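You operate a simulated robot arm through the tools that you are given. There is no shell and no other tool.

Carry out the task below with a simulated two-armed robot. There is one attempt and no reset: what you move stays moved.

JOB
Sand both faded cedar blocks and put them in the socks drawer.
Fine: put the sanding pad back and shut the drawer. What is to be rubbed or washed off counts as gone when no trace of it is left.
Where things are to end (x, y in the base frame): cedar block within 60 mm of [580, 210]; cedar block within 60 mm of [690, 100].
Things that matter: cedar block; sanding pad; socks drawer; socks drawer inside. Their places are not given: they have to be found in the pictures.

Only the result counts: the job must be done as asked and must still hold three seconds after the hand-in. Knocking over, shifting, dropping, spilling or breaking anything else fails it.

ROBOT AND FRAMES
Two 7-joint arms with fingered hands on one trunk that stands fixed in place. Base frame: the origin is at the foot of the trunk, x ahead of it, y to its left, z up. Units: mm, degrees, N and s.
The left shoulder is at [50, 170, 1314], the right one opposite. With the tool pointing down near the work surface each hand reaches from about 220 to 740 mm from the base axis, measured 20 degrees to its own side. Payload 4 kg a hand.
The TCP of each hand is the grasp point between the finger pads, 26 mm short of the fingertips. In the tool frame z runs along the fingers and y along their closing line. The gripper opens to 132 mm; its body begins 73 mm behind the TCP. The gripper is a hand of 4 fingers: y runs from the thumb to the fingers, the wrist lies at [0, 0, -224] in the tool frame, and closing takes about 1.5 s.
Orientation is that of the tool frame in the base frame, as a unit quaternion [x, y, z, w]. With the fingers straight down and closing along the base's y, the tool's x points along the base's -x, its y along +y and its z along -z.

CONTROLS
- The arms move only by the tool send_rows. It takes "left_increments", "right_increments" or both (then of equal length, played together; a hand with none holds still); each is one flat list of numbers, 6 for each row, row after row: the shift along the tool's x, y, z in mm, then the turn, a rotation vector about the tool's x, y, z in degrees. In form: [tx, ty, tz, rx, ry, rz, tx, ty, tz, rx, ry, rz, ...]. A call has 1 to 20 rows; each row is the pose to reach, as a shift and turn from the pose commanded when the call began, along the tool's axes at that moment. "left_fingers" and "right_fingers" are, for a hand that has rows, the closure, from 0 (fully open) to 1 (shut), set as the call begins (left out, the last holds). Rows are played at 5 a second. More than 50 mm and 8.6 degrees between two rows, or a gripper value outside its range, and nothing of the call is played. A pose out of reach is approached as far as the arm can. The call stops where the force on the tool passes 90 N (or 10 N more than at its start, if that is more) or the arm is blocked; 0.2 s more then pass. The fingers move at their own pace (about 108 mm/s each) and stop on an object; they squeeze with about 28 N. The grip force told is the motor's: it shows also when the fingers shut on nothing. Time passes only in rows, and 0.2 s behind the last, so rows that repeat a pose let the fingers close. The reply holds the time, the measured pose of the TCP, the force on the tool along the base axes, the opening and the grip force, in the units named above and with some noise, with the torque about the TCP (base axes, N m) and any sound that the robot's microphone picked up.
- Cameras (640 x 400 px; columns grow to the right, rows downward): "scene" is now at [103.7, 55.2, 1480]; the picture's right is [0.63, -0.78, 0.00], its down [-0.54, -0.44, -0.72] and it looks along [0.56, 0.45, -0.69] (base axes); focal length 279 px, centre (320, 200). "left" rides on the left gripper at [-73, 6, -94] in its tool frame; the picture's right is [-0.08, -1.00, 0.00], its down [0.78, -0.06, -0.62] and it looks along [0.61, -0.05, 0.79] (tool axes); focal length 230 px, centre (320, 200). "right" rides on the right gripper at [73, 6, -94] in its tool frame; the picture's right is [-0.08, 1.00, 0.00], its down [-0.79, -0.06, -0.62] and it looks along [-0.61, -0.05, 0.79] (tool axes); focal length 230 px, centre (320, 200).
- snapshot(camera): a new picture of that camera. It takes no simulated time.
- move_column(by): moves the trunk up (or, below 0, down) by that many mm; the arms and the scene camera ride with it, the base frame stays. It gives what a move gives, with no picture.
- set_fingers(finger1, finger2, finger3, thumb_bend, hand): sets how far each is bent, from 0 (flat) to 1 (curled in); at 0.3 the hand is open as for a grip, at 0.7 the pads meet at the TCP. One left out holds its place. A second passes; each finger stops where it meets its share of the squeeze, and holds until it gets a number again. A gripper value or a shape takes the hand back. It gives what a move gives, with no picture; readings hold the bend of each and the force on the fingers (four entries, about 0 where the hand has none), thumb and palm.
- preshape(shape, hand): the hand has 4 fingers and takes this shape, open, in about a second: jaw (thumb against the fingers, like two jaws); tri (thumb and two fingers); tip (a fingertip pinch); poke (one finger out to press); point (the index stretched); flat (the hand flat); cup (the hand cupped); fist (a fist). The gripper value then closes the fingers along that shape, each until it touches; the sizes above hold for jaw. It gives what a move gives, with no picture.
- aim_head(pan, tilt): turns the head with the scene camera to pan (to the left, within 80 degrees either way) and tilt (down, from -29 to 69), counted from straight ahead of the robot (the tilt from the chest, where the trunk bows). It gives what a move gives.
- locate(camera, pixels): there is no depth. For up to 12 entries [column, row, z] of the newest picture of that camera ("zoom" is the newest enlarged one), the place [x, y] in the base frame at which the ray of that pixel passes the height z, good to about 2 mm. It takes no simulated time.
- zoom(camera, box): a new picture of the part [left, top, right, bottom] of that camera's present view, enlarged. It takes no simulated time.
- finish_job(): hands the job in; it is judged then, once.

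Unless the task says otherwise, let go and move clear before handing in.

The tools are called as name(argument=value, ...) on one line, values as JSON. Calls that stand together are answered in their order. send_rows: Moves the arms, as the interface text tells. Its arguments: {"type":"object","properties":{"left_increments":{"type":"array"},"left_fingers":{"type":"number"},"right_increments":{"type":"array"},"right_fingers":{"type":"number"}},"required":[]} The other tools are called the same way: move_column (by) moves the trunk up or down; preshape (shape, hand) gives the hand a shape; set_fingers (finger1, finger2, finger3, thumb_bend, hand) moves the fingers one by one; aim_head (pan, tilt) turns the head that bears the scene camera; snapshot (camera) takes a picture; locate (camera, pixels) gives the place at which the rays of pixels pass given heights; zoom (camera, box) takes an enlarged picture of a part of a camera's view; finish_job () hands the job in.

At the start:

```text
time: 0.0
left_eef_pos: [437.4, 457.2, 1162.4]
left_ee_rot: [0.0, 1.0, 0.001, 0.001]
left_wrist_force: [0.3, 0.4, 0.4]
left_wrist_torque: [0.01, 0.02, -0.02]
left_finger_gap: 131.6
left_finger_force: 0.0
left_shape: jaw
left_bend: [0.3, 0.3, 0.3, 0.3]
left_finger forces: [0.0, 0.0, 0.0, 0.1, 0.0, 0.0]
right_eef_pos: [459.1, 38.6, 1263.2]
right_ee_rot: [0.0, 1.0, 0.0, 0.001]
right_wrist_force: [-1.4, -0.8, 0.4]
right_wrist_torque: [0.01, 0.0, 0.0]
right_finger_gap: 131.8
right_finger_force: 0.2
right_shape: jaw
right_bend: [0.3, 0.3, 0.3, 0.3]
right_finger forces: [0.1, 0.0, 0.0, 0.1, 0.0, 0.0]
trunk travel left (down, up): [-325.0, 26.0]
head pan, tilt (commanded): [39.0, 43.8]
```

scene: 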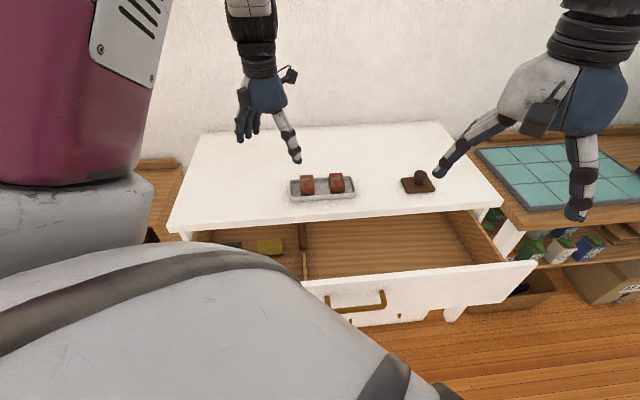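
right: 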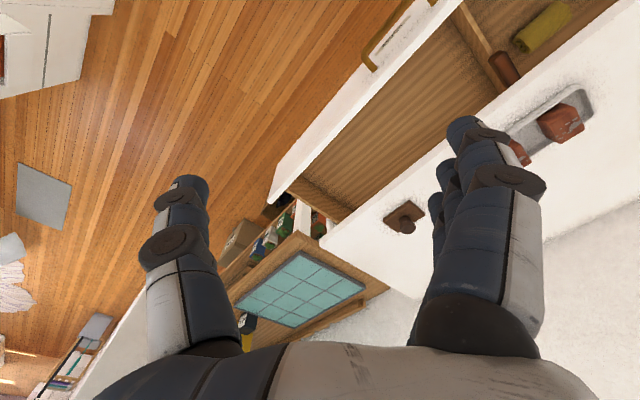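
left: 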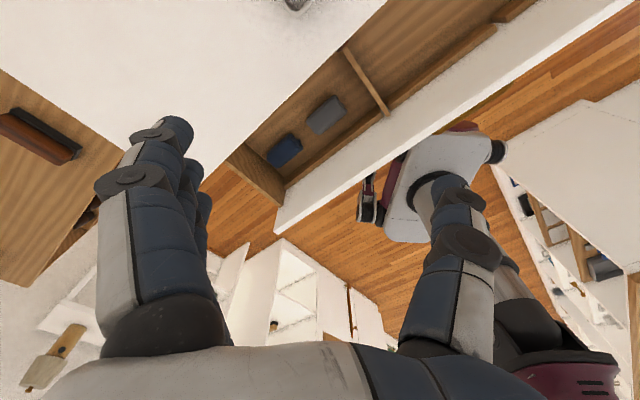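

The scene picture shows a white dresser with an open drawer, a tray with two reddish blocks at about (307,185) and (337,182), and a brown pad with a knob at about (418,183). I'll zoom in to see the details.

zoom(camera="scene", box=[260, 150, 460, 275])

zoom(camera="right", box=[360, 0, 640, 240])

zoom(camera="left", box=[200, 0, 500, 220])

zoom(camera="scene", box=[150, 180, 550, 350])

```text
3.20 times, centred on (360, 212) of scene
```

zoom: 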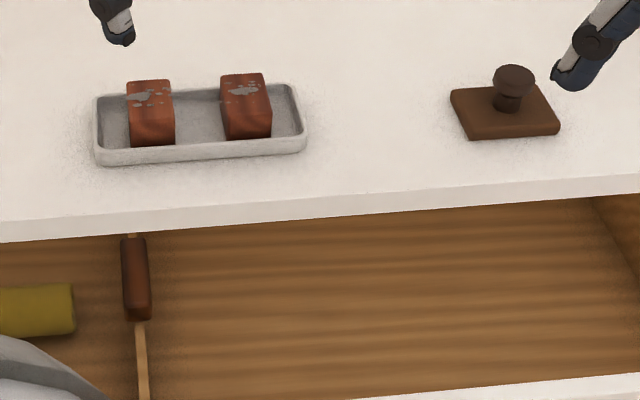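

```text
1.67 times, centred on (500, 120) of right
```

zoom: 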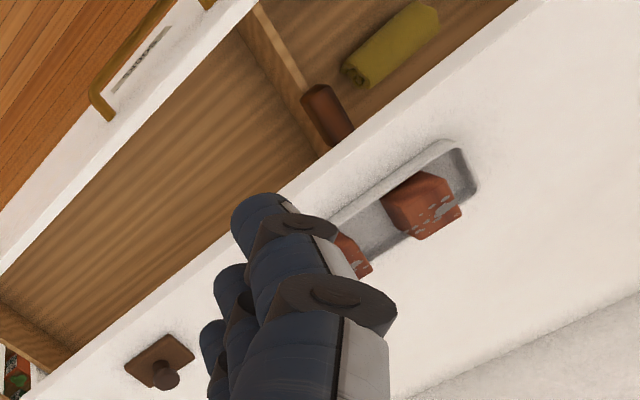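

```text
1.82 times, centred on (350, 110) of left
```

zoom: 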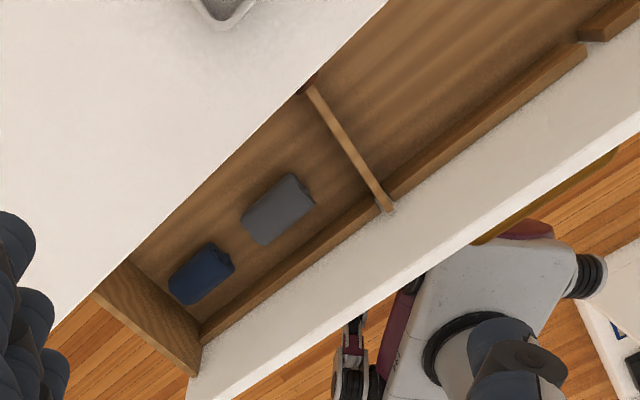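

```text
1.60 times, centred on (350, 265) of scene
```

zoom: 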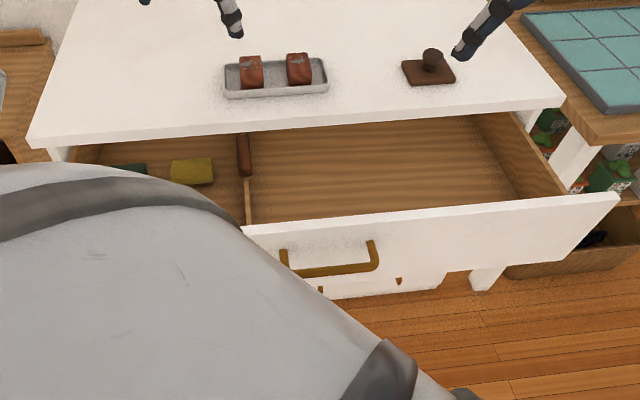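

The blocks carry grey weathered patches on top, and something reddish brown lies across the drawer's divider. Next I'll compare rays from the scene and right cameras to find the heights.

locate(camera="scene", pixels=[[418, 186, 700], [418, 186, 800], [418, 186, 900], [418, 186, 1000], [502, 207, 800], [502, 207, 900], [502, 207, 1000]])

locate(camera="right", pixels=[[402, 217, 700], [402, 217, 800], [402, 217, 900], [402, 217, 1000], [322, 238, 800], [322, 238, 900], [322, 238, 1000]])

zoom(camera="right", box=[300, 140, 460, 260])

zoom(camera="scene", box=[390, 160, 450, 200])

```text
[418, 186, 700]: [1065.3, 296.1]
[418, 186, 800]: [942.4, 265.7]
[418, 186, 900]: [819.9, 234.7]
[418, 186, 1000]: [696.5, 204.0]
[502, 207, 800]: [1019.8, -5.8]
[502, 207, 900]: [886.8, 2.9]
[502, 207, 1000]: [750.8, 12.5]
```

```text
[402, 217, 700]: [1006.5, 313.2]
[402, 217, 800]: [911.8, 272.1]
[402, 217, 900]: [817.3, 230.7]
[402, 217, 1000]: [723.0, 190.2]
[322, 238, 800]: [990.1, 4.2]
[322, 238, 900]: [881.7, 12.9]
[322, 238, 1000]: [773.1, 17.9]
```

```text
3.33 times, centred on (380, 200) of right
```

zoom: 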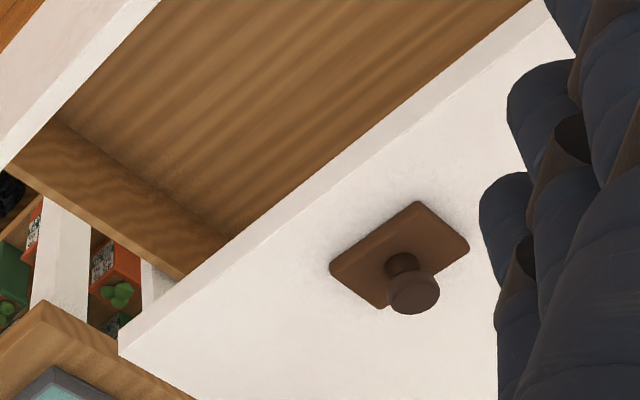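

```text
10.00 times, centred on (420, 180) of scene
```

zoom: 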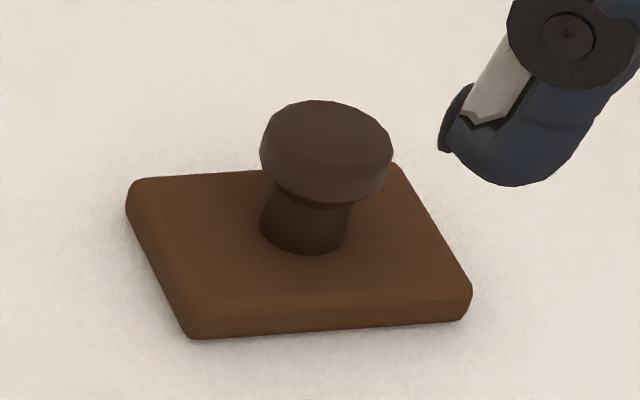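

The dresser top seems to be at z of about 900, where both cameras agree on the pad at roughly (820, 233). I'll map the dresser outline, tray, blocks and drawer.

locate(camera="scene", pixels=[[168, 231, 900], [502, 205, 900], [201, 133, 900], [440, 122, 900], [307, 195, 900], [338, 191, 900], [290, 198, 900], [355, 196, 900], [418, 190, 900], [303, 284, 850], [535, 262, 850], [305, 280, 750]])

locate(camera="right", pixels=[[368, 70, 850], [270, 205, 850], [495, 90, 850], [450, 10, 850], [505, 68, 850], [545, 28, 800], [560, 123, 930], [590, 90, 905], [523, 152, 930]])

aim_head(pan=25, tilt=50)

snapshot(camera="scene")

```text
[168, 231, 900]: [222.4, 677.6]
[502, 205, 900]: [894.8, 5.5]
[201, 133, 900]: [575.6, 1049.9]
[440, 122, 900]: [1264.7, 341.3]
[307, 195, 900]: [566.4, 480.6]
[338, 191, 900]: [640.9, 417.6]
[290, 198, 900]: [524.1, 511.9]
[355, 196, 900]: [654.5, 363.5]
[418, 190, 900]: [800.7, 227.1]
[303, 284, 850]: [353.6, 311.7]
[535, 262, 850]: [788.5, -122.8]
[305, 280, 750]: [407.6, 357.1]
```

```text
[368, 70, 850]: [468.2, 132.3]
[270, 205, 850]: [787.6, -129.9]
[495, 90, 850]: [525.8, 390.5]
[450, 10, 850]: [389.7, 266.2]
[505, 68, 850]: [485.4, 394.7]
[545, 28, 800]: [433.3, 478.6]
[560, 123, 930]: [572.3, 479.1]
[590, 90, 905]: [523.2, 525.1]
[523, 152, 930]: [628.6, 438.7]
```

```text
time: 0.8
left_eef_pos: [437.2, 458.8, 1161.5]
left_ee_rot: [0.0, 1.0, 0.0, 0.0]
left_wrist_force: [-0.6, 0.0, -0.3]
left_wrist_torque: [0.01, 0.0, 0.0]
left_finger_gap: 131.9
left_finger_force: 0.1
left_shape: jaw
left_bend: [0.3, 0.3, 0.3, 0.3]
left_finger forces: [0.1, 0.0, 0.0, 0.1, 0.0, 0.0]
right_eef_pos: [458.5, 39.4, 1263.0]
right_ee_rot: [0.0, 1.0, 0.0, 0.001]
right_wrist_force: [-0.9, -0.3, -0.9]
right_wrist_torque: [-0.03, 0.01, -0.01]
right_finger_gap: 131.8
right_finger_force: 0.0
right_shape: jaw
right_bend: [0.3, 0.3, 0.3, 0.3]
right_finger forces: [0.0, 0.0, 0.0, 0.1, 0.0, 0.0]
trunk travel left (down, up): [-325.0, 26.0]
head pan, tilt (commanded): [25.0, 50.0]
```

```text
taken
```

scene: 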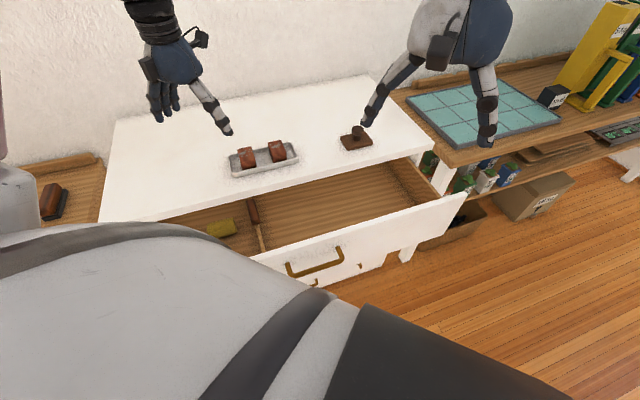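

The dresser is turned 45 degrees, with its front edge along x+y≈900 and the drawer open about 170 mm. I'll look more closely at the object on the divider and at the blocks in this new view.

zoom(camera="scene", box=[190, 180, 310, 255])

zoom(camera="scene", box=[220, 130, 310, 186])

zoom(camera="right", box=[440, 20, 600, 120])

zoom(camera="right", box=[480, 70, 640, 170])

```text
5.33 times, centred on (250, 218) of scene
```

zoom: 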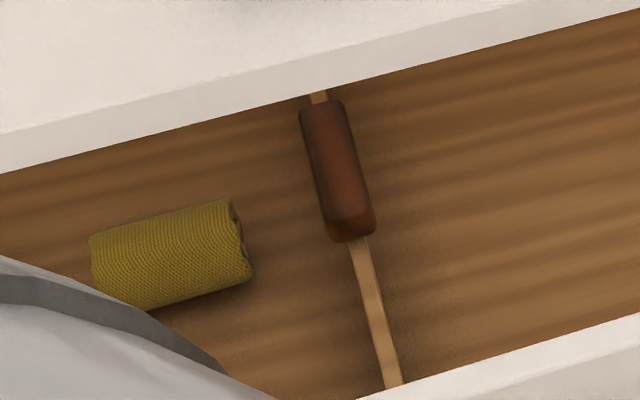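

```text
7.11 times, centred on (265, 158) of scene
```

zoom: 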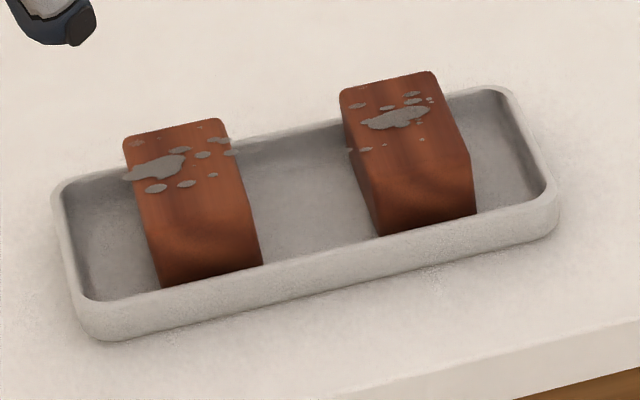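

```text
4.00 times, centred on (520, 70) of right
```

zoom: 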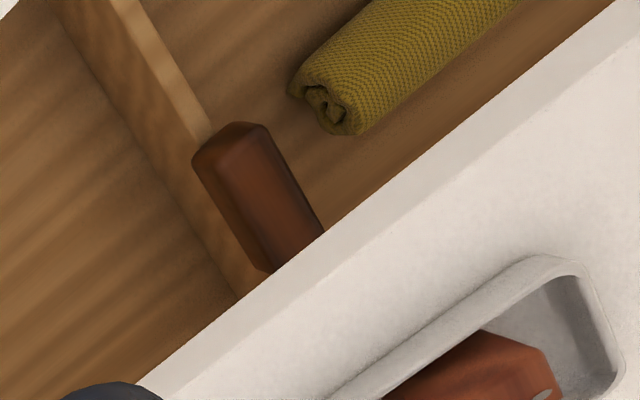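

```text
4.00 times, centred on (560, 120) of right
```

zoom: 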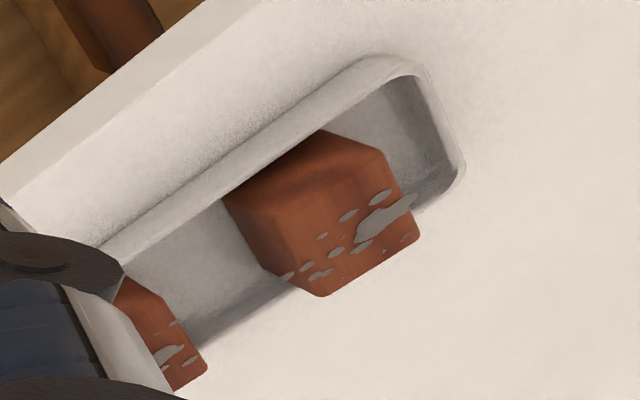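

I'll triangulate the divider object's front end (scene ≈ (255,219), right ≈ (500,52)) and the block tops, with the new scene picture as the reference.

locate(camera="scene", pixels=[[255.5, 219, 780], [255.5, 219, 820], [255.5, 219, 860], [249, 199, 820], [249, 199, 860], [237.5, 149, 950], [237.5, 149, 970], [250.5, 147.5, 950], [250.5, 147.5, 970], [257, 166.5, 950], [280.5, 140.2, 950], [268, 143, 950]])

locate(camera="right", pixels=[[500, 52, 780], [500, 52, 820], [500, 52, 860], [561, 144, 930], [561, 144, 950], [561, 144, 970], [584, 129, 930], [584, 129, 950], [584, 129, 970], [577, 107, 950], [551, 121, 950]])

snapshot(camera="left")

```text
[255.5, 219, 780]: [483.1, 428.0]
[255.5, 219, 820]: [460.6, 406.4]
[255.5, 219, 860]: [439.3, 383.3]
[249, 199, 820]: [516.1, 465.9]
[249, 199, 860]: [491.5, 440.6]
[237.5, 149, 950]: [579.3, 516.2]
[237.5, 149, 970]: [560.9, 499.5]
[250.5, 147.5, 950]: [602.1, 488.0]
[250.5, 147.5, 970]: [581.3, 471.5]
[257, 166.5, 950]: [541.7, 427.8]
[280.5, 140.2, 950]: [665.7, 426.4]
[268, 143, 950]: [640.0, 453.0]
```

```text
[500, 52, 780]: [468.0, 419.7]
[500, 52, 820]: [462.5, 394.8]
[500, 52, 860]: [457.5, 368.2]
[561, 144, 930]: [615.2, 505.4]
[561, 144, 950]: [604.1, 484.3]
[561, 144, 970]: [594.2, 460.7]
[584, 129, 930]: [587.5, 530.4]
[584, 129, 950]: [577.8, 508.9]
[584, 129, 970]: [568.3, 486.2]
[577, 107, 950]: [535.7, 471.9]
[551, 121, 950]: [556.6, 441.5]
```

```text
taken
```

left: 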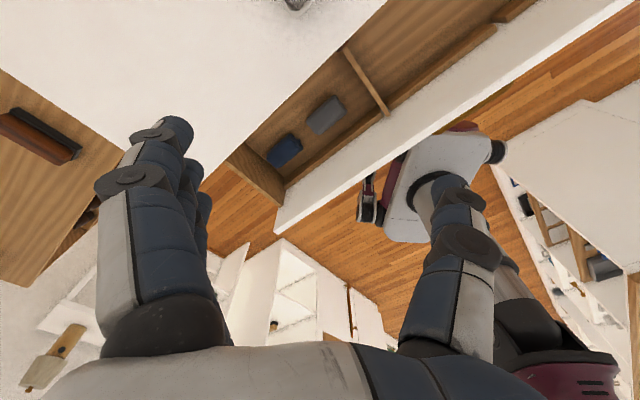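

Block A's top sits at about z=950, centred near (569,477), roughly 36 x 58 mm. The divider object tops out near z=818, below the drawer rim. Now I'll measure the pad and its knob.

zoom(camera="right", box=[370, 185, 434, 240])

zoom(camera="scene", box=[328, 115, 392, 155])

```text
7.27 times, centred on (402, 212) of right
```

zoom: 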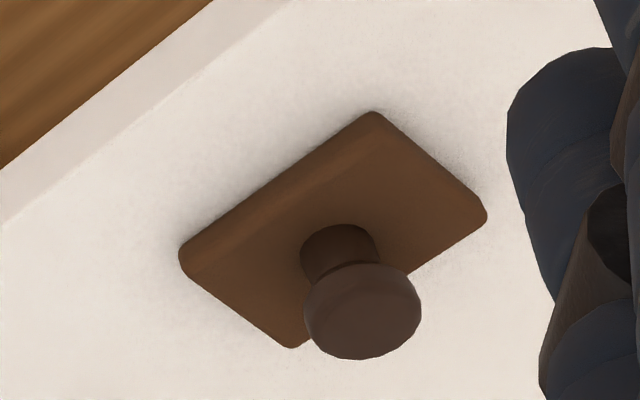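

```text
10.00 times, centred on (360, 135) of scene
```

zoom: 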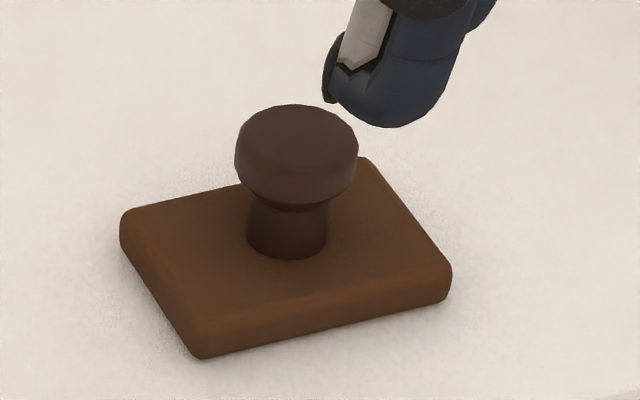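

Next I'll triangulate the knob cap top (scene (357.5,128), right (408,228)) and its base (scene (356.7,139.5), right (404.5,221)).

locate(camera="scene", pixels=[[357.7, 129, 930], [357.7, 129, 950], [357.7, 129, 970], [356.7, 139.3, 900], [356.7, 139.3, 915], [356.7, 139.3, 930], [348, 150.5, 900], [372.5, 145.2, 900], [340.5, 139, 900], [365, 131, 915], [341.5, 136.5, 915], [352, 132, 950]])

locate(camera="right", pixels=[[408, 229, 930], [408, 229, 950], [408, 229, 970], [404.5, 221, 900], [404.5, 221, 915], [404.5, 221, 930], [409, 200, 915], [382.8, 218.5, 915], [397.5, 232, 915], [425, 214, 915]])

```text
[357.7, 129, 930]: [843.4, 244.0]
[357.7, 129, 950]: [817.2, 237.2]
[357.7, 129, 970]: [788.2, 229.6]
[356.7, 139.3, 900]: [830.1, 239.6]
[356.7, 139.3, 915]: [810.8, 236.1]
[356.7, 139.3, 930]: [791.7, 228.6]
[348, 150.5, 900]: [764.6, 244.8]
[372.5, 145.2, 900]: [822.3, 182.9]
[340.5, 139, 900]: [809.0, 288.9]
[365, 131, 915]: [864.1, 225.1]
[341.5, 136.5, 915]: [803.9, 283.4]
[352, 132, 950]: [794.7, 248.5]
```

```text
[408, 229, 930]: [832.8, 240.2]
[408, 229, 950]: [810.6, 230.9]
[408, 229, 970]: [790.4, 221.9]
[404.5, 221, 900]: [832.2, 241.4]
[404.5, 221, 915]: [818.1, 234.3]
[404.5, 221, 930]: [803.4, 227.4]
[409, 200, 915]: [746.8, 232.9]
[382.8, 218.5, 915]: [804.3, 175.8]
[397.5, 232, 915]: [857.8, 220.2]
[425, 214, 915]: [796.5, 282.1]
```

From the triangulation, the pad plate spans n≈694–766 and e≈365–450 along the dresser axes. Its top is near z=917 and the knob axis near (810,232) with the cap top at about 955. It's a long reach, so I'll move the right hand out of the way and lower the trunk in steps.

send_rows(right_increments=[18, -40, 0, 0, 0, 0, 36, -80, 0, 0, 0, 0, 54, -120, 0, 0, 0, 0, 72, -160, 0, 0, 0, 0, 90, -200, 0, 0, 0, 0, 108, -240, 0, 0, 0, 0])

move_column(by=-70)

snapshot(camera="scene")

snapshot(camera="left")

```text
time: 2.2
left_eef_pos: [438.4, 455.0, 1162.5]
left_ee_rot: [0.001, 1.0, 0.002, 0.0]
left_wrist_force: [0.6, -0.9, 0.1]
left_wrist_torque: [0.02, 0.04, 0.02]
left_finger_gap: 131.6
left_finger_force: 0.1
left_shape: jaw
left_bend: [0.3, 0.3, 0.3, 0.3]
left_finger forces: [0.0, 0.0, 0.0, 0.0, 0.0, 0.0]
right_eef_pos: [349.4, -203.8, 1261.9]
right_ee_rot: [0.0, 1.0, 0.002, 0.001]
right_wrist_force: [-0.1, -0.6, -0.5]
right_wrist_torque: [0.06, -0.03, 0.0]
right_finger_gap: 131.7
right_finger_force: 0.0
right_shape: jaw
right_bend: [0.3, 0.3, 0.3, 0.3]
right_finger forces: [0.1, 0.1, 0.0, 0.1, 0.0, 0.0]
trunk travel left (down, up): [-325.0, 26.0]
head pan, tilt (commanded): [25.0, 50.0]
```

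```text
time: 3.2
left_eef_pos: [438.1, 456.9, 1091.0]
left_ee_rot: [0.0, 1.0, 0.0, 0.0]
left_wrist_force: [-0.2, -0.3, -0.5]
left_wrist_torque: [0.02, -0.02, 0.0]
left_finger_gap: 131.5
left_finger_force: 0.2
left_shape: jaw
left_bend: [0.3, 0.3, 0.3, 0.3]
left_finger forces: [0.1, 0.0, 0.1, 0.1, 0.0, 0.0]
right_eef_pos: [350.6, -199.9, 1193.3]
right_ee_rot: [0.0, 1.0, 0.0, 0.001]
right_wrist_force: [-0.5, 0.6, 0.2]
right_wrist_torque: [-0.05, 0.01, -0.02]
right_finger_gap: 132.0
right_finger_force: 0.1
right_shape: jaw
right_bend: [0.3, 0.3, 0.3, 0.3]
right_finger forces: [0.0, 0.0, 0.0, 0.0, 0.2, 0.0]
trunk travel left (down, up): [-255.0, 96.0]
head pan, tilt (commanded): [25.0, 50.0]
```

```text
taken
```

scene: 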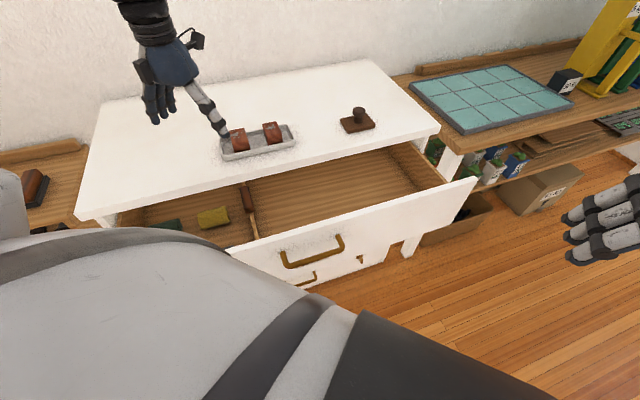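

```text
taken
```

left: 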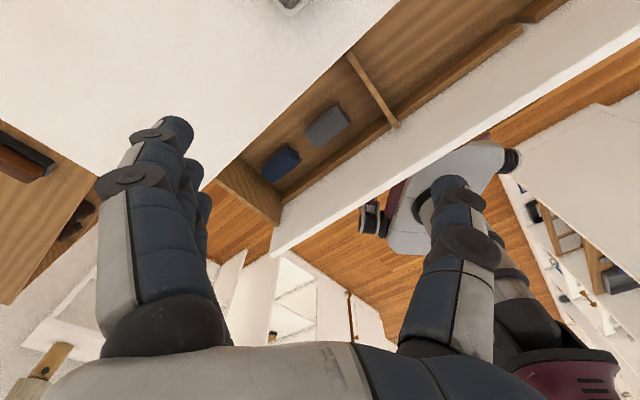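

The left hand hangs clear and both readings are quiet. I'll lower the trunk another 70 mm, then move the left hand towards the pad with the tool pointing straight down to test the reach.

move_column(by=-70)

send_rows(left_increments=[-30, -25, 0, 0, 0, 0, -60, -50, 0, 0, 0, 0, -90, -75, 0, 0, 0, 0, -120, -100, 0, 0, 0, 0, -150, -125, 0, 0, 0, 0, -180, -150, 0, 0, 0, 0, -210, -175, 0, 0, 0, 0, -240, -200, 0, 0, 0, 0, -270, -224, 0, 0, 0, 0])

snapshot(camera="scene")

```text
time: 4.3
left_eef_pos: [437.4, 457.8, 1022.0]
left_ee_rot: [0.0, 1.0, 0.0, 0.001]
left_wrist_force: [-0.5, 0.2, 0.1]
left_wrist_torque: [0.0, -0.03, -0.03]
left_finger_gap: 131.9
left_finger_force: 0.1
left_shape: jaw
left_bend: [0.3, 0.3, 0.3, 0.3]
left_finger forces: [0.0, 0.0, 0.1, 0.0, 0.0, 0.0]
right_eef_pos: [348.2, -200.2, 1123.7]
right_ee_rot: [0.0, 1.0, 0.001, 0.001]
right_wrist_force: [-0.8, 0.1, 0.0]
right_wrist_torque: [-0.01, 0.03, 0.01]
right_finger_gap: 131.9
right_finger_force: 0.0
right_shape: jaw
right_bend: [0.3, 0.3, 0.3, 0.3]
right_finger forces: [0.0, 0.0, 0.0, 0.1, 0.0, 0.0]
trunk travel left (down, up): [-185.0, 166.0]
head pan, tilt (commanded): [25.0, 50.0]
```

```text
time: 6.3
left_eef_pos: [708.0, 234.6, 1021.1]
left_ee_rot: [0.0, 1.0, 0.0, -0.001]
left_wrist_force: [0.9, 0.3, 0.0]
left_wrist_torque: [0.02, 0.05, 0.0]
left_finger_gap: 131.7
left_finger_force: 0.1
left_shape: jaw
left_bend: [0.3, 0.3, 0.3, 0.3]
left_finger forces: [0.0, 0.0, 0.0, 0.0, 0.1, 0.0]
right_eef_pos: [352.6, -200.7, 1121.0]
right_ee_rot: [0.0, 1.0, -0.001, 0.0]
right_wrist_force: [-0.4, 0.0, 0.0]
right_wrist_torque: [0.01, 0.04, -0.01]
right_finger_gap: 131.8
right_finger_force: 0.0
right_shape: jaw
right_bend: [0.3, 0.3, 0.3, 0.3]
right_finger forces: [0.0, 0.0, 0.1, 0.0, 0.0, 0.1]
trunk travel left (down, up): [-185.0, 166.0]
head pan, tilt (commanded): [25.0, 50.0]
```

```text
taken
```

scene: 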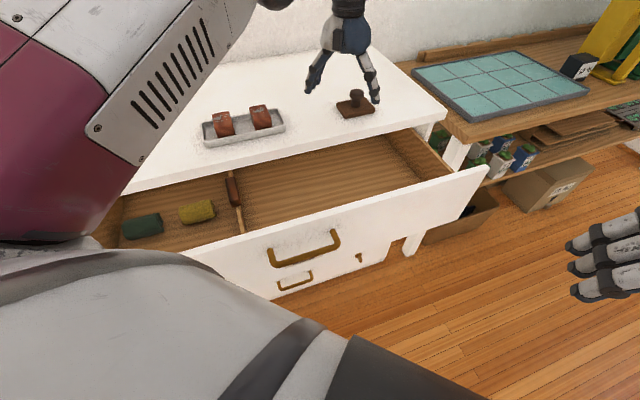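

Straight-down reach works to x=708. I'll go on forward at this height (fingertips about 995, above the knob cap at about 955) and see how far the arm can get.

send_rows(left_increments=[-25, 0, 0, 0, 0, 0, -50, 0, 0, 0, 0, 0, -75, 0, 0, 0, 0, 0, -100, 0, 0, 0, 0, 0, -100, 0, 0, 0, 0, 0])

snapshot(camera="scene")

snapshot(camera="left")

```text
time: 7.5
left_eef_pos: [742.0, 237.2, 1018.6]
left_ee_rot: [0.0, 1.0, 0.001, -0.001]
left_wrist_force: [-0.5, 0.4, -0.1]
left_wrist_torque: [0.01, -0.01, 0.01]
left_finger_gap: 132.2
left_finger_force: 0.0
left_shape: jaw
left_bend: [0.3, 0.3, 0.3, 0.3]
left_finger forces: [0.1, 0.1, 0.1, 0.0, 0.1, 0.0]
left hand out of reach, approached as far as the arm can: row 2, 3, 4, 5
right_eef_pos: [350.5, -200.9, 1122.3]
right_ee_rot: [0.0, 1.0, 0.0, 0.001]
right_wrist_force: [-0.1, 1.2, -0.1]
right_wrist_torque: [-0.01, 0.0, 0.02]
right_finger_gap: 131.9
right_finger_force: 0.1
right_shape: jaw
right_bend: [0.3, 0.3, 0.3, 0.3]
right_finger forces: [0.0, 0.0, 0.0, 0.0, 0.0, 0.0]
trunk travel left (down, up): [-185.0, 166.0]
head pan, tilt (commanded): [25.0, 50.0]
```

```text
taken
```

scene: 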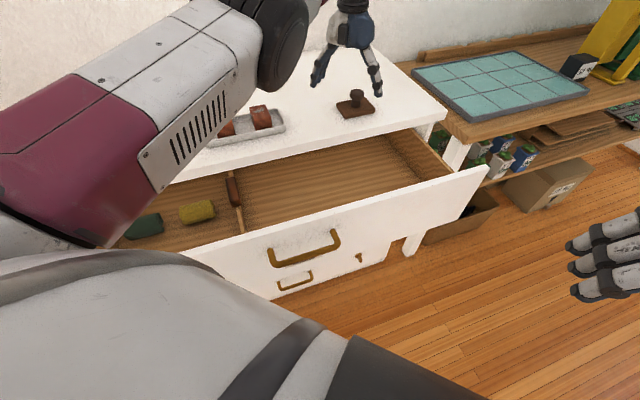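

```text
taken
```

left: 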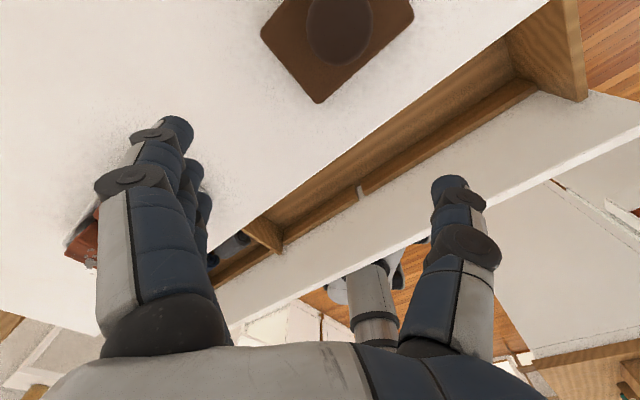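

The arm stops at x=742 straight down, so its wrist reach is about 700 mm. Tilting the hand 24° forward about the closing axis should be enough; I'll do that at this height and read the pose.

send_rows(left_increments=[0, 0, 0, 0, -8, 0, 0, 0, 0, 0, -16, 0, 0, 0, 0, 0, -24, 0, 0, 0, 0, 0, -24, 0])

snapshot(camera="scene")

snapshot(camera="left")

```text
time: 8.5
left_eef_pos: [742.7, 237.9, 1018.1]
left_ee_rot: [0.0, 0.978, 0.0, 0.208]
left_wrist_force: [0.3, -0.3, -0.6]
left_wrist_torque: [0.01, 0.01, 0.02]
left_finger_gap: 131.8
left_finger_force: 0.1
left_shape: jaw
left_bend: [0.3, 0.3, 0.3, 0.3]
left_finger forces: [0.1, 0.1, 0.0, 0.0, 0.0, 0.0]
right_eef_pos: [352.2, -201.1, 1122.3]
right_ee_rot: [0.0, 1.0, 0.0, 0.001]
right_wrist_force: [-0.5, 1.1, -0.5]
right_wrist_torque: [-0.01, 0.01, -0.05]
right_finger_gap: 131.7
right_finger_force: 0.0
right_shape: jaw
right_bend: [0.3, 0.3, 0.3, 0.3]
right_finger forces: [0.0, 0.0, 0.0, 0.0, 0.0, 0.0]
trunk travel left (down, up): [-185.0, 166.0]
head pan, tilt (commanded): [25.0, 50.0]
```

```text
taken
```

scene: 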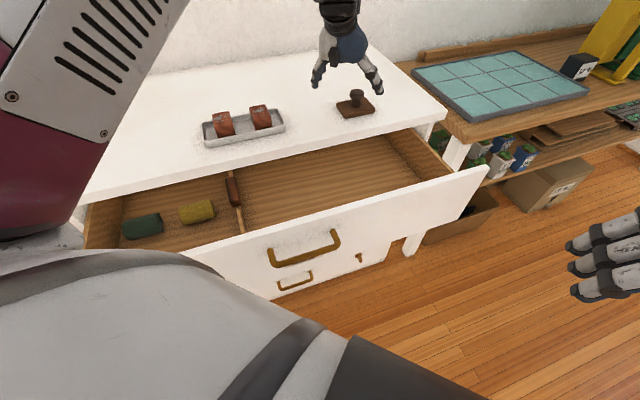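

```text
taken
```

left: 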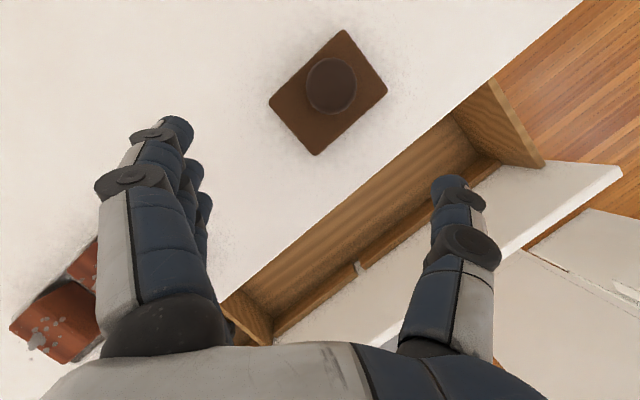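

The hand is now tilted 24° with the fingers pointing forward and down. The left camera shows the knob cap at (331,86) and the plate corners clearly, so I'll locate them from this closer view.

locate(camera="left", pixels=[[331, 85, 945], [331, 85, 955], [331, 85, 965], [343, 30, 917], [387, 90, 917], [316, 155, 917], [269, 102, 917]])

zoom(camera="left", box=[250, 20, 410, 165])

zoom(camera="scene", box=[290, 30, 410, 130])

```text
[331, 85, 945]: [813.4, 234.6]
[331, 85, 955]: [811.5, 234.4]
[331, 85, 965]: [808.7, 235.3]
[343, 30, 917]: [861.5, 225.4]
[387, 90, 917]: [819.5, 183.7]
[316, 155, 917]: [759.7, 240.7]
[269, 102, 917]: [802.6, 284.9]
```

```text
2.76 times, centred on (330, 92) of left
```

zoom: 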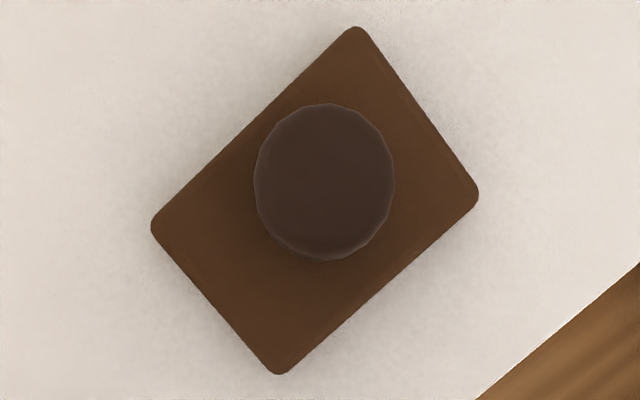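

```text
4.00 times, centred on (350, 80) of scene
```

zoom: 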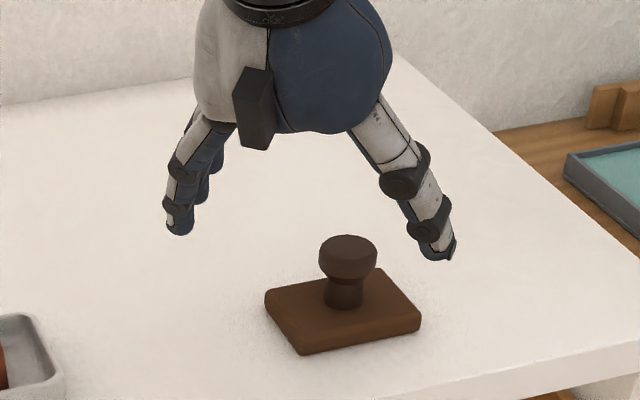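

The knob axis is at (811,234.5) with a cap about 36 mm across, and the plate is about 82 x 60 mm centred on it. I'll move the hand over the knob at z≈1000 and check it.

send_rows(left_increments=[-18, -1, 15, 0, 0, 0, -36, -2, 30, 0, 0, 0, -54.5, -3, 46, 0, 0, 0, -54.5, -3, 46, 0, 0, 0])

zoom(camera="scene", box=[290, 30, 410, 130])

snapshot(camera="left")

```text
time: 9.5
left_eef_pos: [810.6, 235.3, 1000.2]
left_ee_rot: [-0.001, 0.978, 0.0, 0.209]
left_wrist_force: [-0.5, 0.7, -0.3]
left_wrist_torque: [-0.02, 0.0, -0.01]
left_finger_gap: 132.0
left_finger_force: 0.0
left_shape: jaw
left_bend: [0.3, 0.3, 0.3, 0.3]
left_finger forces: [0.1, 0.1, 0.0, 0.0, 0.0, 0.0]
right_eef_pos: [349.7, -201.1, 1123.5]
right_ee_rot: [0.0, 1.0, 0.0, 0.001]
right_wrist_force: [0.1, 0.1, 0.3]
right_wrist_torque: [0.02, -0.02, 0.01]
right_finger_gap: 131.8
right_finger_force: 0.1
right_shape: jaw
right_bend: [0.3, 0.3, 0.3, 0.3]
right_finger forces: [0.0, 0.0, 0.0, 0.0, 0.0, 0.0]
trunk travel left (down, up): [-185.0, 166.0]
head pan, tilt (commanded): [25.0, 50.0]
```

```text
4.00 times, centred on (350, 80) of scene
```

zoom: 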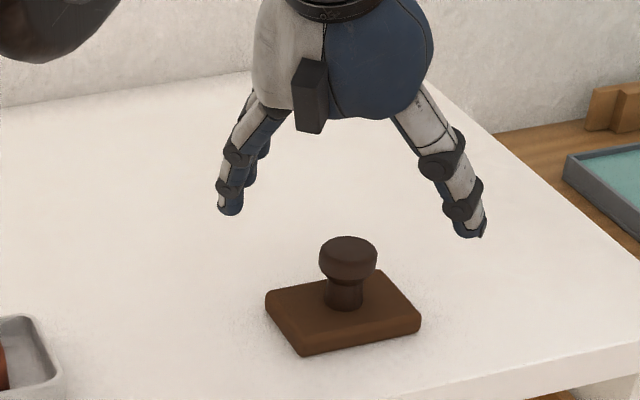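

```text
taken
```

left: 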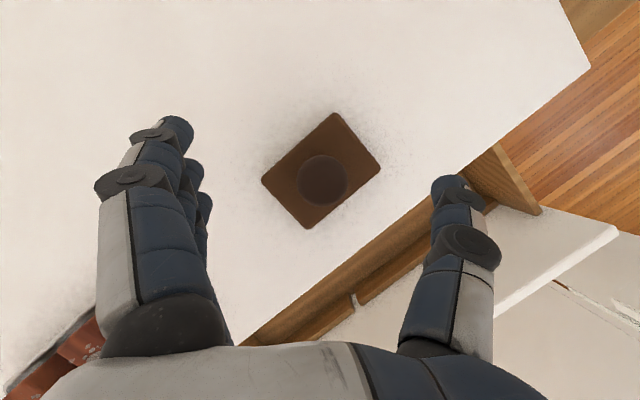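

The hand is centred over the knob at (810.6, 235.3, 1000). I'll descend straight down to z≈957, watching the force, with the fingers still open.

send_rows(left_increments=[4.5, 0, 10, 0, 0, 0, 9, 0, 20, 0, 0, 0, 13, 0, 30, 0, 0, 0, 17.5, 0, 39.3, 0, 0, 0, 17.5, 0, 39.3, 0, 0, 0])

zoom(camera="scene", box=[290, 30, 410, 130])

snapshot(camera="left")

```text
time: 10.7
left_eef_pos: [810.9, 234.8, 956.9]
left_ee_rot: [0.0, 0.978, 0.001, 0.207]
left_wrist_force: [0.5, 0.2, 0.7]
left_wrist_torque: [0.01, -0.02, 0.0]
left_finger_gap: 131.8
left_finger_force: 0.1
left_shape: jaw
left_bend: [0.3, 0.3, 0.3, 0.3]
left_finger forces: [0.1, 0.1, 0.0, 0.1, 0.0, 0.0]
right_eef_pos: [351.5, -200.7, 1122.2]
right_ee_rot: [0.0, 1.0, -0.001, 0.0]
right_wrist_force: [-0.8, -0.6, 0.2]
right_wrist_torque: [-0.01, 0.02, -0.01]
right_finger_gap: 132.2
right_finger_force: 0.1
right_shape: jaw
right_bend: [0.3, 0.3, 0.3, 0.3]
right_finger forces: [0.0, 0.0, 0.0, 0.0, 0.0, 0.0]
trunk travel left (down, up): [-185.0, 166.0]
head pan, tilt (commanded): [25.0, 50.0]
```

```text
4.00 times, centred on (350, 80) of scene
```

zoom: 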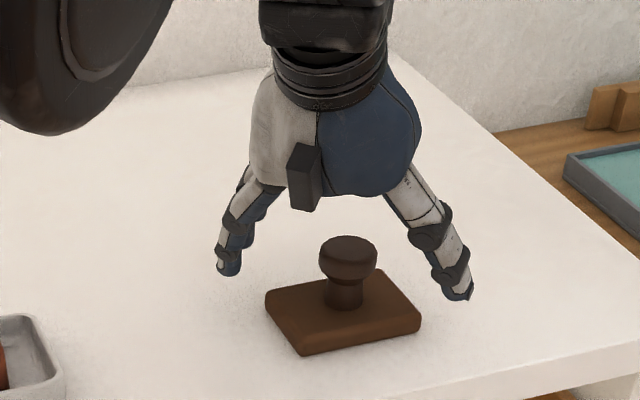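

```text
taken
```

left: 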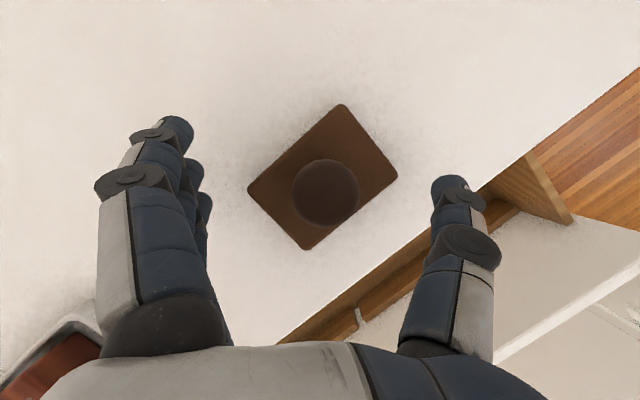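

The TCP sits right on the knob cap (cap at (326,194) in the left picture, TCP at image centre), with no contact force. I'll close the fingers on the knob now.

send_rows(left_increments=[0, 0, 0, 0, 0, 0, 0, 0, 0, 0, 0, 0, 0, 0, 0, 0, 0, 0, 0, 0, 0, 0, 0, 0, 0, 0, 0, 0, 0, 0, 0, 0, 0, 0, 0, 0, 0, 0, 0, 0, 0, 0, 0, 0, 0, 0, 0, 0], left_fingers=1.0)

zoom(camera="scene", box=[290, 30, 410, 130])

snapshot(camera="left")

```text
time: 12.5
left_eef_pos: [811.3, 234.6, 958.4]
left_ee_rot: [0.0, 0.978, 0.001, 0.209]
left_wrist_force: [-0.4, -0.1, 6.5]
left_wrist_torque: [0.3, 0.16, 0.06]
left_finger_gap: 16.7
left_finger_force: 27.8
left_shape: jaw
left_bend: [0.68, 0.73, 0.71, 0.71]
left_finger forces: [0.0, 8.0, 14.5, 0.0, 22.7, 0.0]
right_eef_pos: [350.5, -201.0, 1122.7]
right_ee_rot: [0.0, 1.0, 0.0, 0.0]
right_wrist_force: [-0.4, 0.5, -0.1]
right_wrist_torque: [0.01, -0.01, 0.01]
right_finger_gap: 131.9
right_finger_force: 0.1
right_shape: jaw
right_bend: [0.3, 0.3, 0.3, 0.3]
right_finger forces: [0.0, 0.0, 0.0, 0.1, 0.0, 0.1]
trunk travel left (down, up): [-185.0, 166.0]
head pan, tilt (commanded): [25.0, 50.0]
```

```text
4.00 times, centred on (350, 80) of scene
```

zoom: 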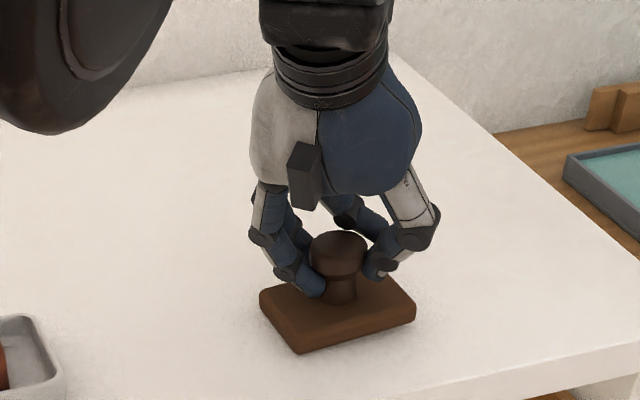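

```text
taken
```

left: 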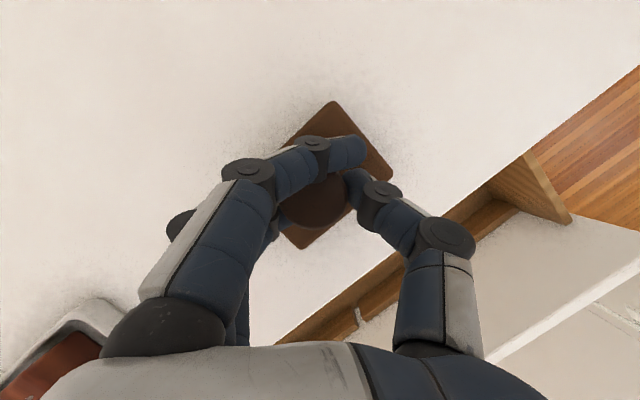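

Fingers 2 and 3 and the thumb hold the knob (8, 14.5 and 22.7 N, gap 16.7 mm around the neck), while finger 1 passes beyond it. I'll lift by 40 mm and check that the pad hangs level.

send_rows(left_increments=[-4, 0, -9, 0, 0, 0, -8, 0, -18, 0, 0, 0, -12, 0, -27, 0, 0, 0, -16.3, 0, -36.6, 0, 0, 0, -16.3, 0, -36.6, 0, 0, 0])

zoom(camera="scene", box=[290, 20, 410, 120])

snapshot(camera="left")

```text
time: 13.7
left_eef_pos: [810.7, 235.9, 996.5]
left_ee_rot: [0.001, 0.978, 0.0, 0.208]
left_wrist_force: [0.5, 0.3, -0.8]
left_wrist_torque: [0.01, 0.0, -0.01]
left_finger_gap: 15.6
left_finger_force: 27.6
left_shape: jaw
left_bend: [0.68, 0.72, 0.7, 0.74]
left_finger forces: [0.1, 10.7, 9.3, 0.1, 17.6, 0.0]
right_eef_pos: [350.8, -200.5, 1121.5]
right_ee_rot: [0.0, 1.0, 0.0, 0.001]
right_wrist_force: [0.3, 0.0, -0.1]
right_wrist_torque: [0.01, 0.03, -0.01]
right_finger_gap: 132.0
right_finger_force: 0.0
right_shape: jaw
right_bend: [0.3, 0.3, 0.3, 0.3]
right_finger forces: [0.0, 0.0, 0.0, 0.1, 0.0, 0.0]
trunk travel left (down, up): [-185.0, 166.0]
head pan, tilt (commanded): [25.0, 50.0]
```

```text
4.00 times, centred on (350, 70) of scene
```

zoom: 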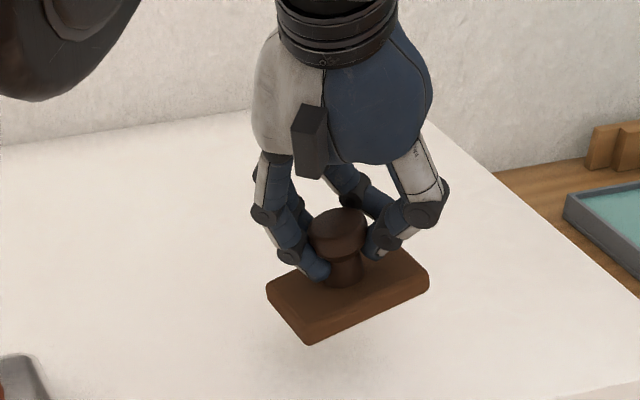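

```text
taken
```

left: 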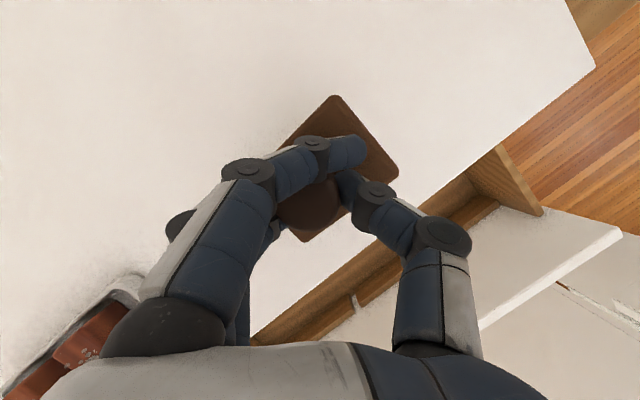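

The pad is up with a quiet wrist reading, but its right end looks a little higher than its left. I'll triangulate its corners to measure the tilt before moving it over the blocks.

snapshot(camera="scene")

zoom(camera="left", box=[250, 80, 420, 260])

locate(camera="scene", pixels=[[376.5, 89.5, 940], [376.5, 89.5, 960], [376.5, 89.5, 980], [346.5, 103.5, 940], [346.5, 103.5, 960], [346.5, 103.5, 980], [337, 92.5, 940], [337, 92.5, 960]])

locate(camera="left", pixels=[[399, 172, 940], [399, 172, 960], [399, 172, 980], [303, 242, 940], [303, 242, 960], [303, 242, 980], [335, 95, 940], [335, 95, 960], [335, 95, 980]])

```text
taken
```

scene: 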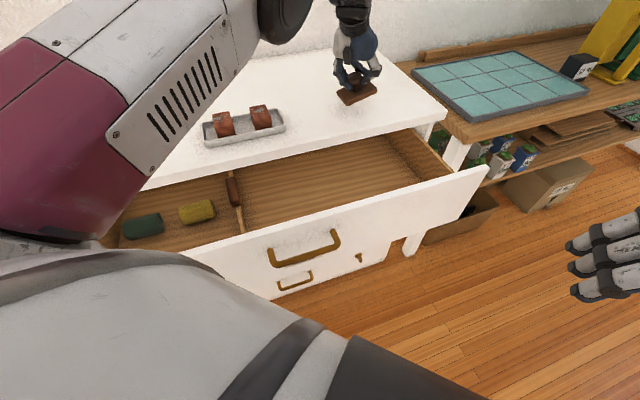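

```text
2.22 times, centred on (335, 170) of left
```

zoom: 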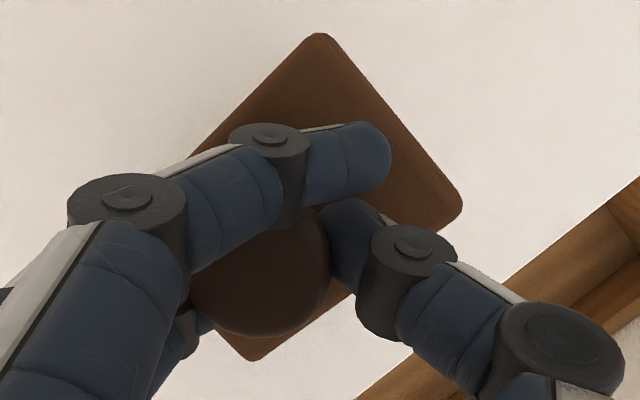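

```text
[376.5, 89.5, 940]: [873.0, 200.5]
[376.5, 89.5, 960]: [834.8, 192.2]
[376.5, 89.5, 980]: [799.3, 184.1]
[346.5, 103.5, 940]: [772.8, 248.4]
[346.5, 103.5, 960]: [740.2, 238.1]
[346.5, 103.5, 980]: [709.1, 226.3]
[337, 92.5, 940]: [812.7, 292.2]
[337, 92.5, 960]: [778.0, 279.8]
```

```text
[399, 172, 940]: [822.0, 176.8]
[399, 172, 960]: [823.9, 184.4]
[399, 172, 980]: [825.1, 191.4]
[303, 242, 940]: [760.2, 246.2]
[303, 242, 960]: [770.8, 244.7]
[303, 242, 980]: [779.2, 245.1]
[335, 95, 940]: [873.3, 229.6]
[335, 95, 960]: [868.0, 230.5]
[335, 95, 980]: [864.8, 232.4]
```

Triangulation puts the right corner at z≈966 and the front corner at ≈944, so the pad is tilted about 15° around the dresser's depth axis. I'll raise it, carry it above block A at (569,477), and rotate the hand 15° on the way to level it.

send_rows(left_increments=[-9, 0, -20, 0, 0, 0, -18, 0, -40, 0, 0, 0, -27, 0, -60, 0, 0, 0])

send_rows(left_increments=[22, 24, -10, -1, 1.1, 0.4, 44, 48, -20, -1.9, 2.1, 0.9, 66, 72, -29.5, -2.9, 3.2, 1.3, 88, 96, -39, -3.9, 4.2, 1.7, 111, 120, -49, -4.9, 5.3, 2.1, 133, 144, -59, -5.8, 6.4, 2.6, 155, 168, -69, -6.8, 7.4, 3.0, 177, 192, -79, -7.8, 8.5, 3.4, 199, 216, -89, -8.7, 9.5, 3.9, 221, 241, -98.5, -9.7, 10.6, 4.3])

snapshot(camera="scene")

snapshot(camera="left")

```text
time: 14.5
left_eef_pos: [810.8, 233.8, 1062.4]
left_ee_rot: [0.001, 0.978, 0.0, 0.208]
left_wrist_force: [0.2, -0.5, -1.0]
left_wrist_torque: [-0.01, 0.03, 0.0]
left_finger_gap: 15.7
left_finger_force: 28.1
left_shape: jaw
left_bend: [0.68, 0.72, 0.7, 0.74]
left_finger forces: [0.1, 10.6, 9.5, 0.0, 17.5, 0.0]
right_eef_pos: [350.7, -201.2, 1123.1]
right_ee_rot: [0.0, 1.0, 0.0, 0.001]
right_wrist_force: [0.5, -0.1, -0.2]
right_wrist_torque: [0.02, 0.0, 0.02]
right_finger_gap: 132.0
right_finger_force: 0.0
right_shape: jaw
right_bend: [0.3, 0.3, 0.3, 0.3]
right_finger forces: [0.1, 0.0, 0.0, 0.1, 0.1, 0.1]
trunk travel left (down, up): [-185.0, 166.0]
head pan, tilt (commanded): [25.0, 50.0]
```

```text
time: 16.7
left_eef_pos: [568.4, 476.4, 1061.0]
left_ee_rot: [0.019, 0.989, 0.09, 0.116]
left_wrist_force: [0.8, 0.7, -0.7]
left_wrist_torque: [-0.03, -0.03, -0.01]
left_finger_gap: 15.6
left_finger_force: 27.8
left_shape: jaw
left_bend: [0.68, 0.72, 0.7, 0.74]
left_finger forces: [0.1, 10.5, 10.0, 0.0, 17.5, 0.0]
right_eef_pos: [350.9, -200.6, 1123.1]
right_ee_rot: [0.0, 1.0, 0.001, 0.002]
right_wrist_force: [0.1, -1.0, -0.2]
right_wrist_torque: [0.0, 0.03, -0.03]
right_finger_gap: 131.8
right_finger_force: 0.0
right_shape: jaw
right_bend: [0.3, 0.3, 0.3, 0.3]
right_finger forces: [0.0, 0.0, 0.0, 0.0, 0.1, 0.0]
trunk travel left (down, up): [-185.0, 166.0]
head pan, tilt (commanded): [25.0, 50.0]
```

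```text
taken
```

scene: 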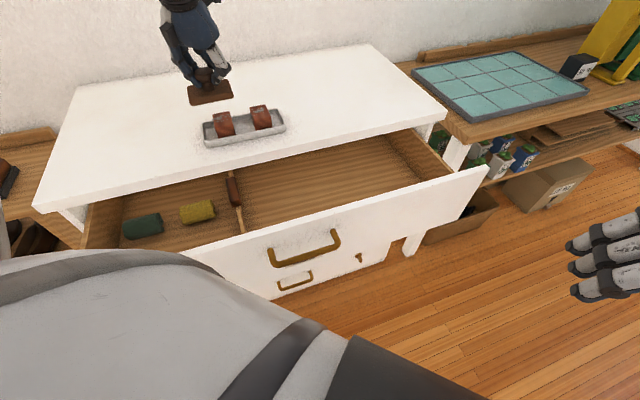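

```text
taken
```

left: 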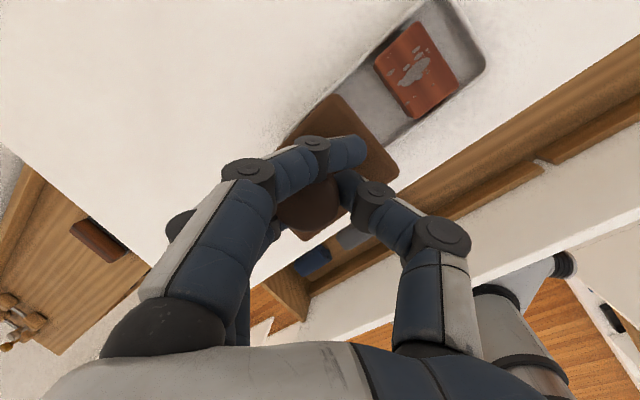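

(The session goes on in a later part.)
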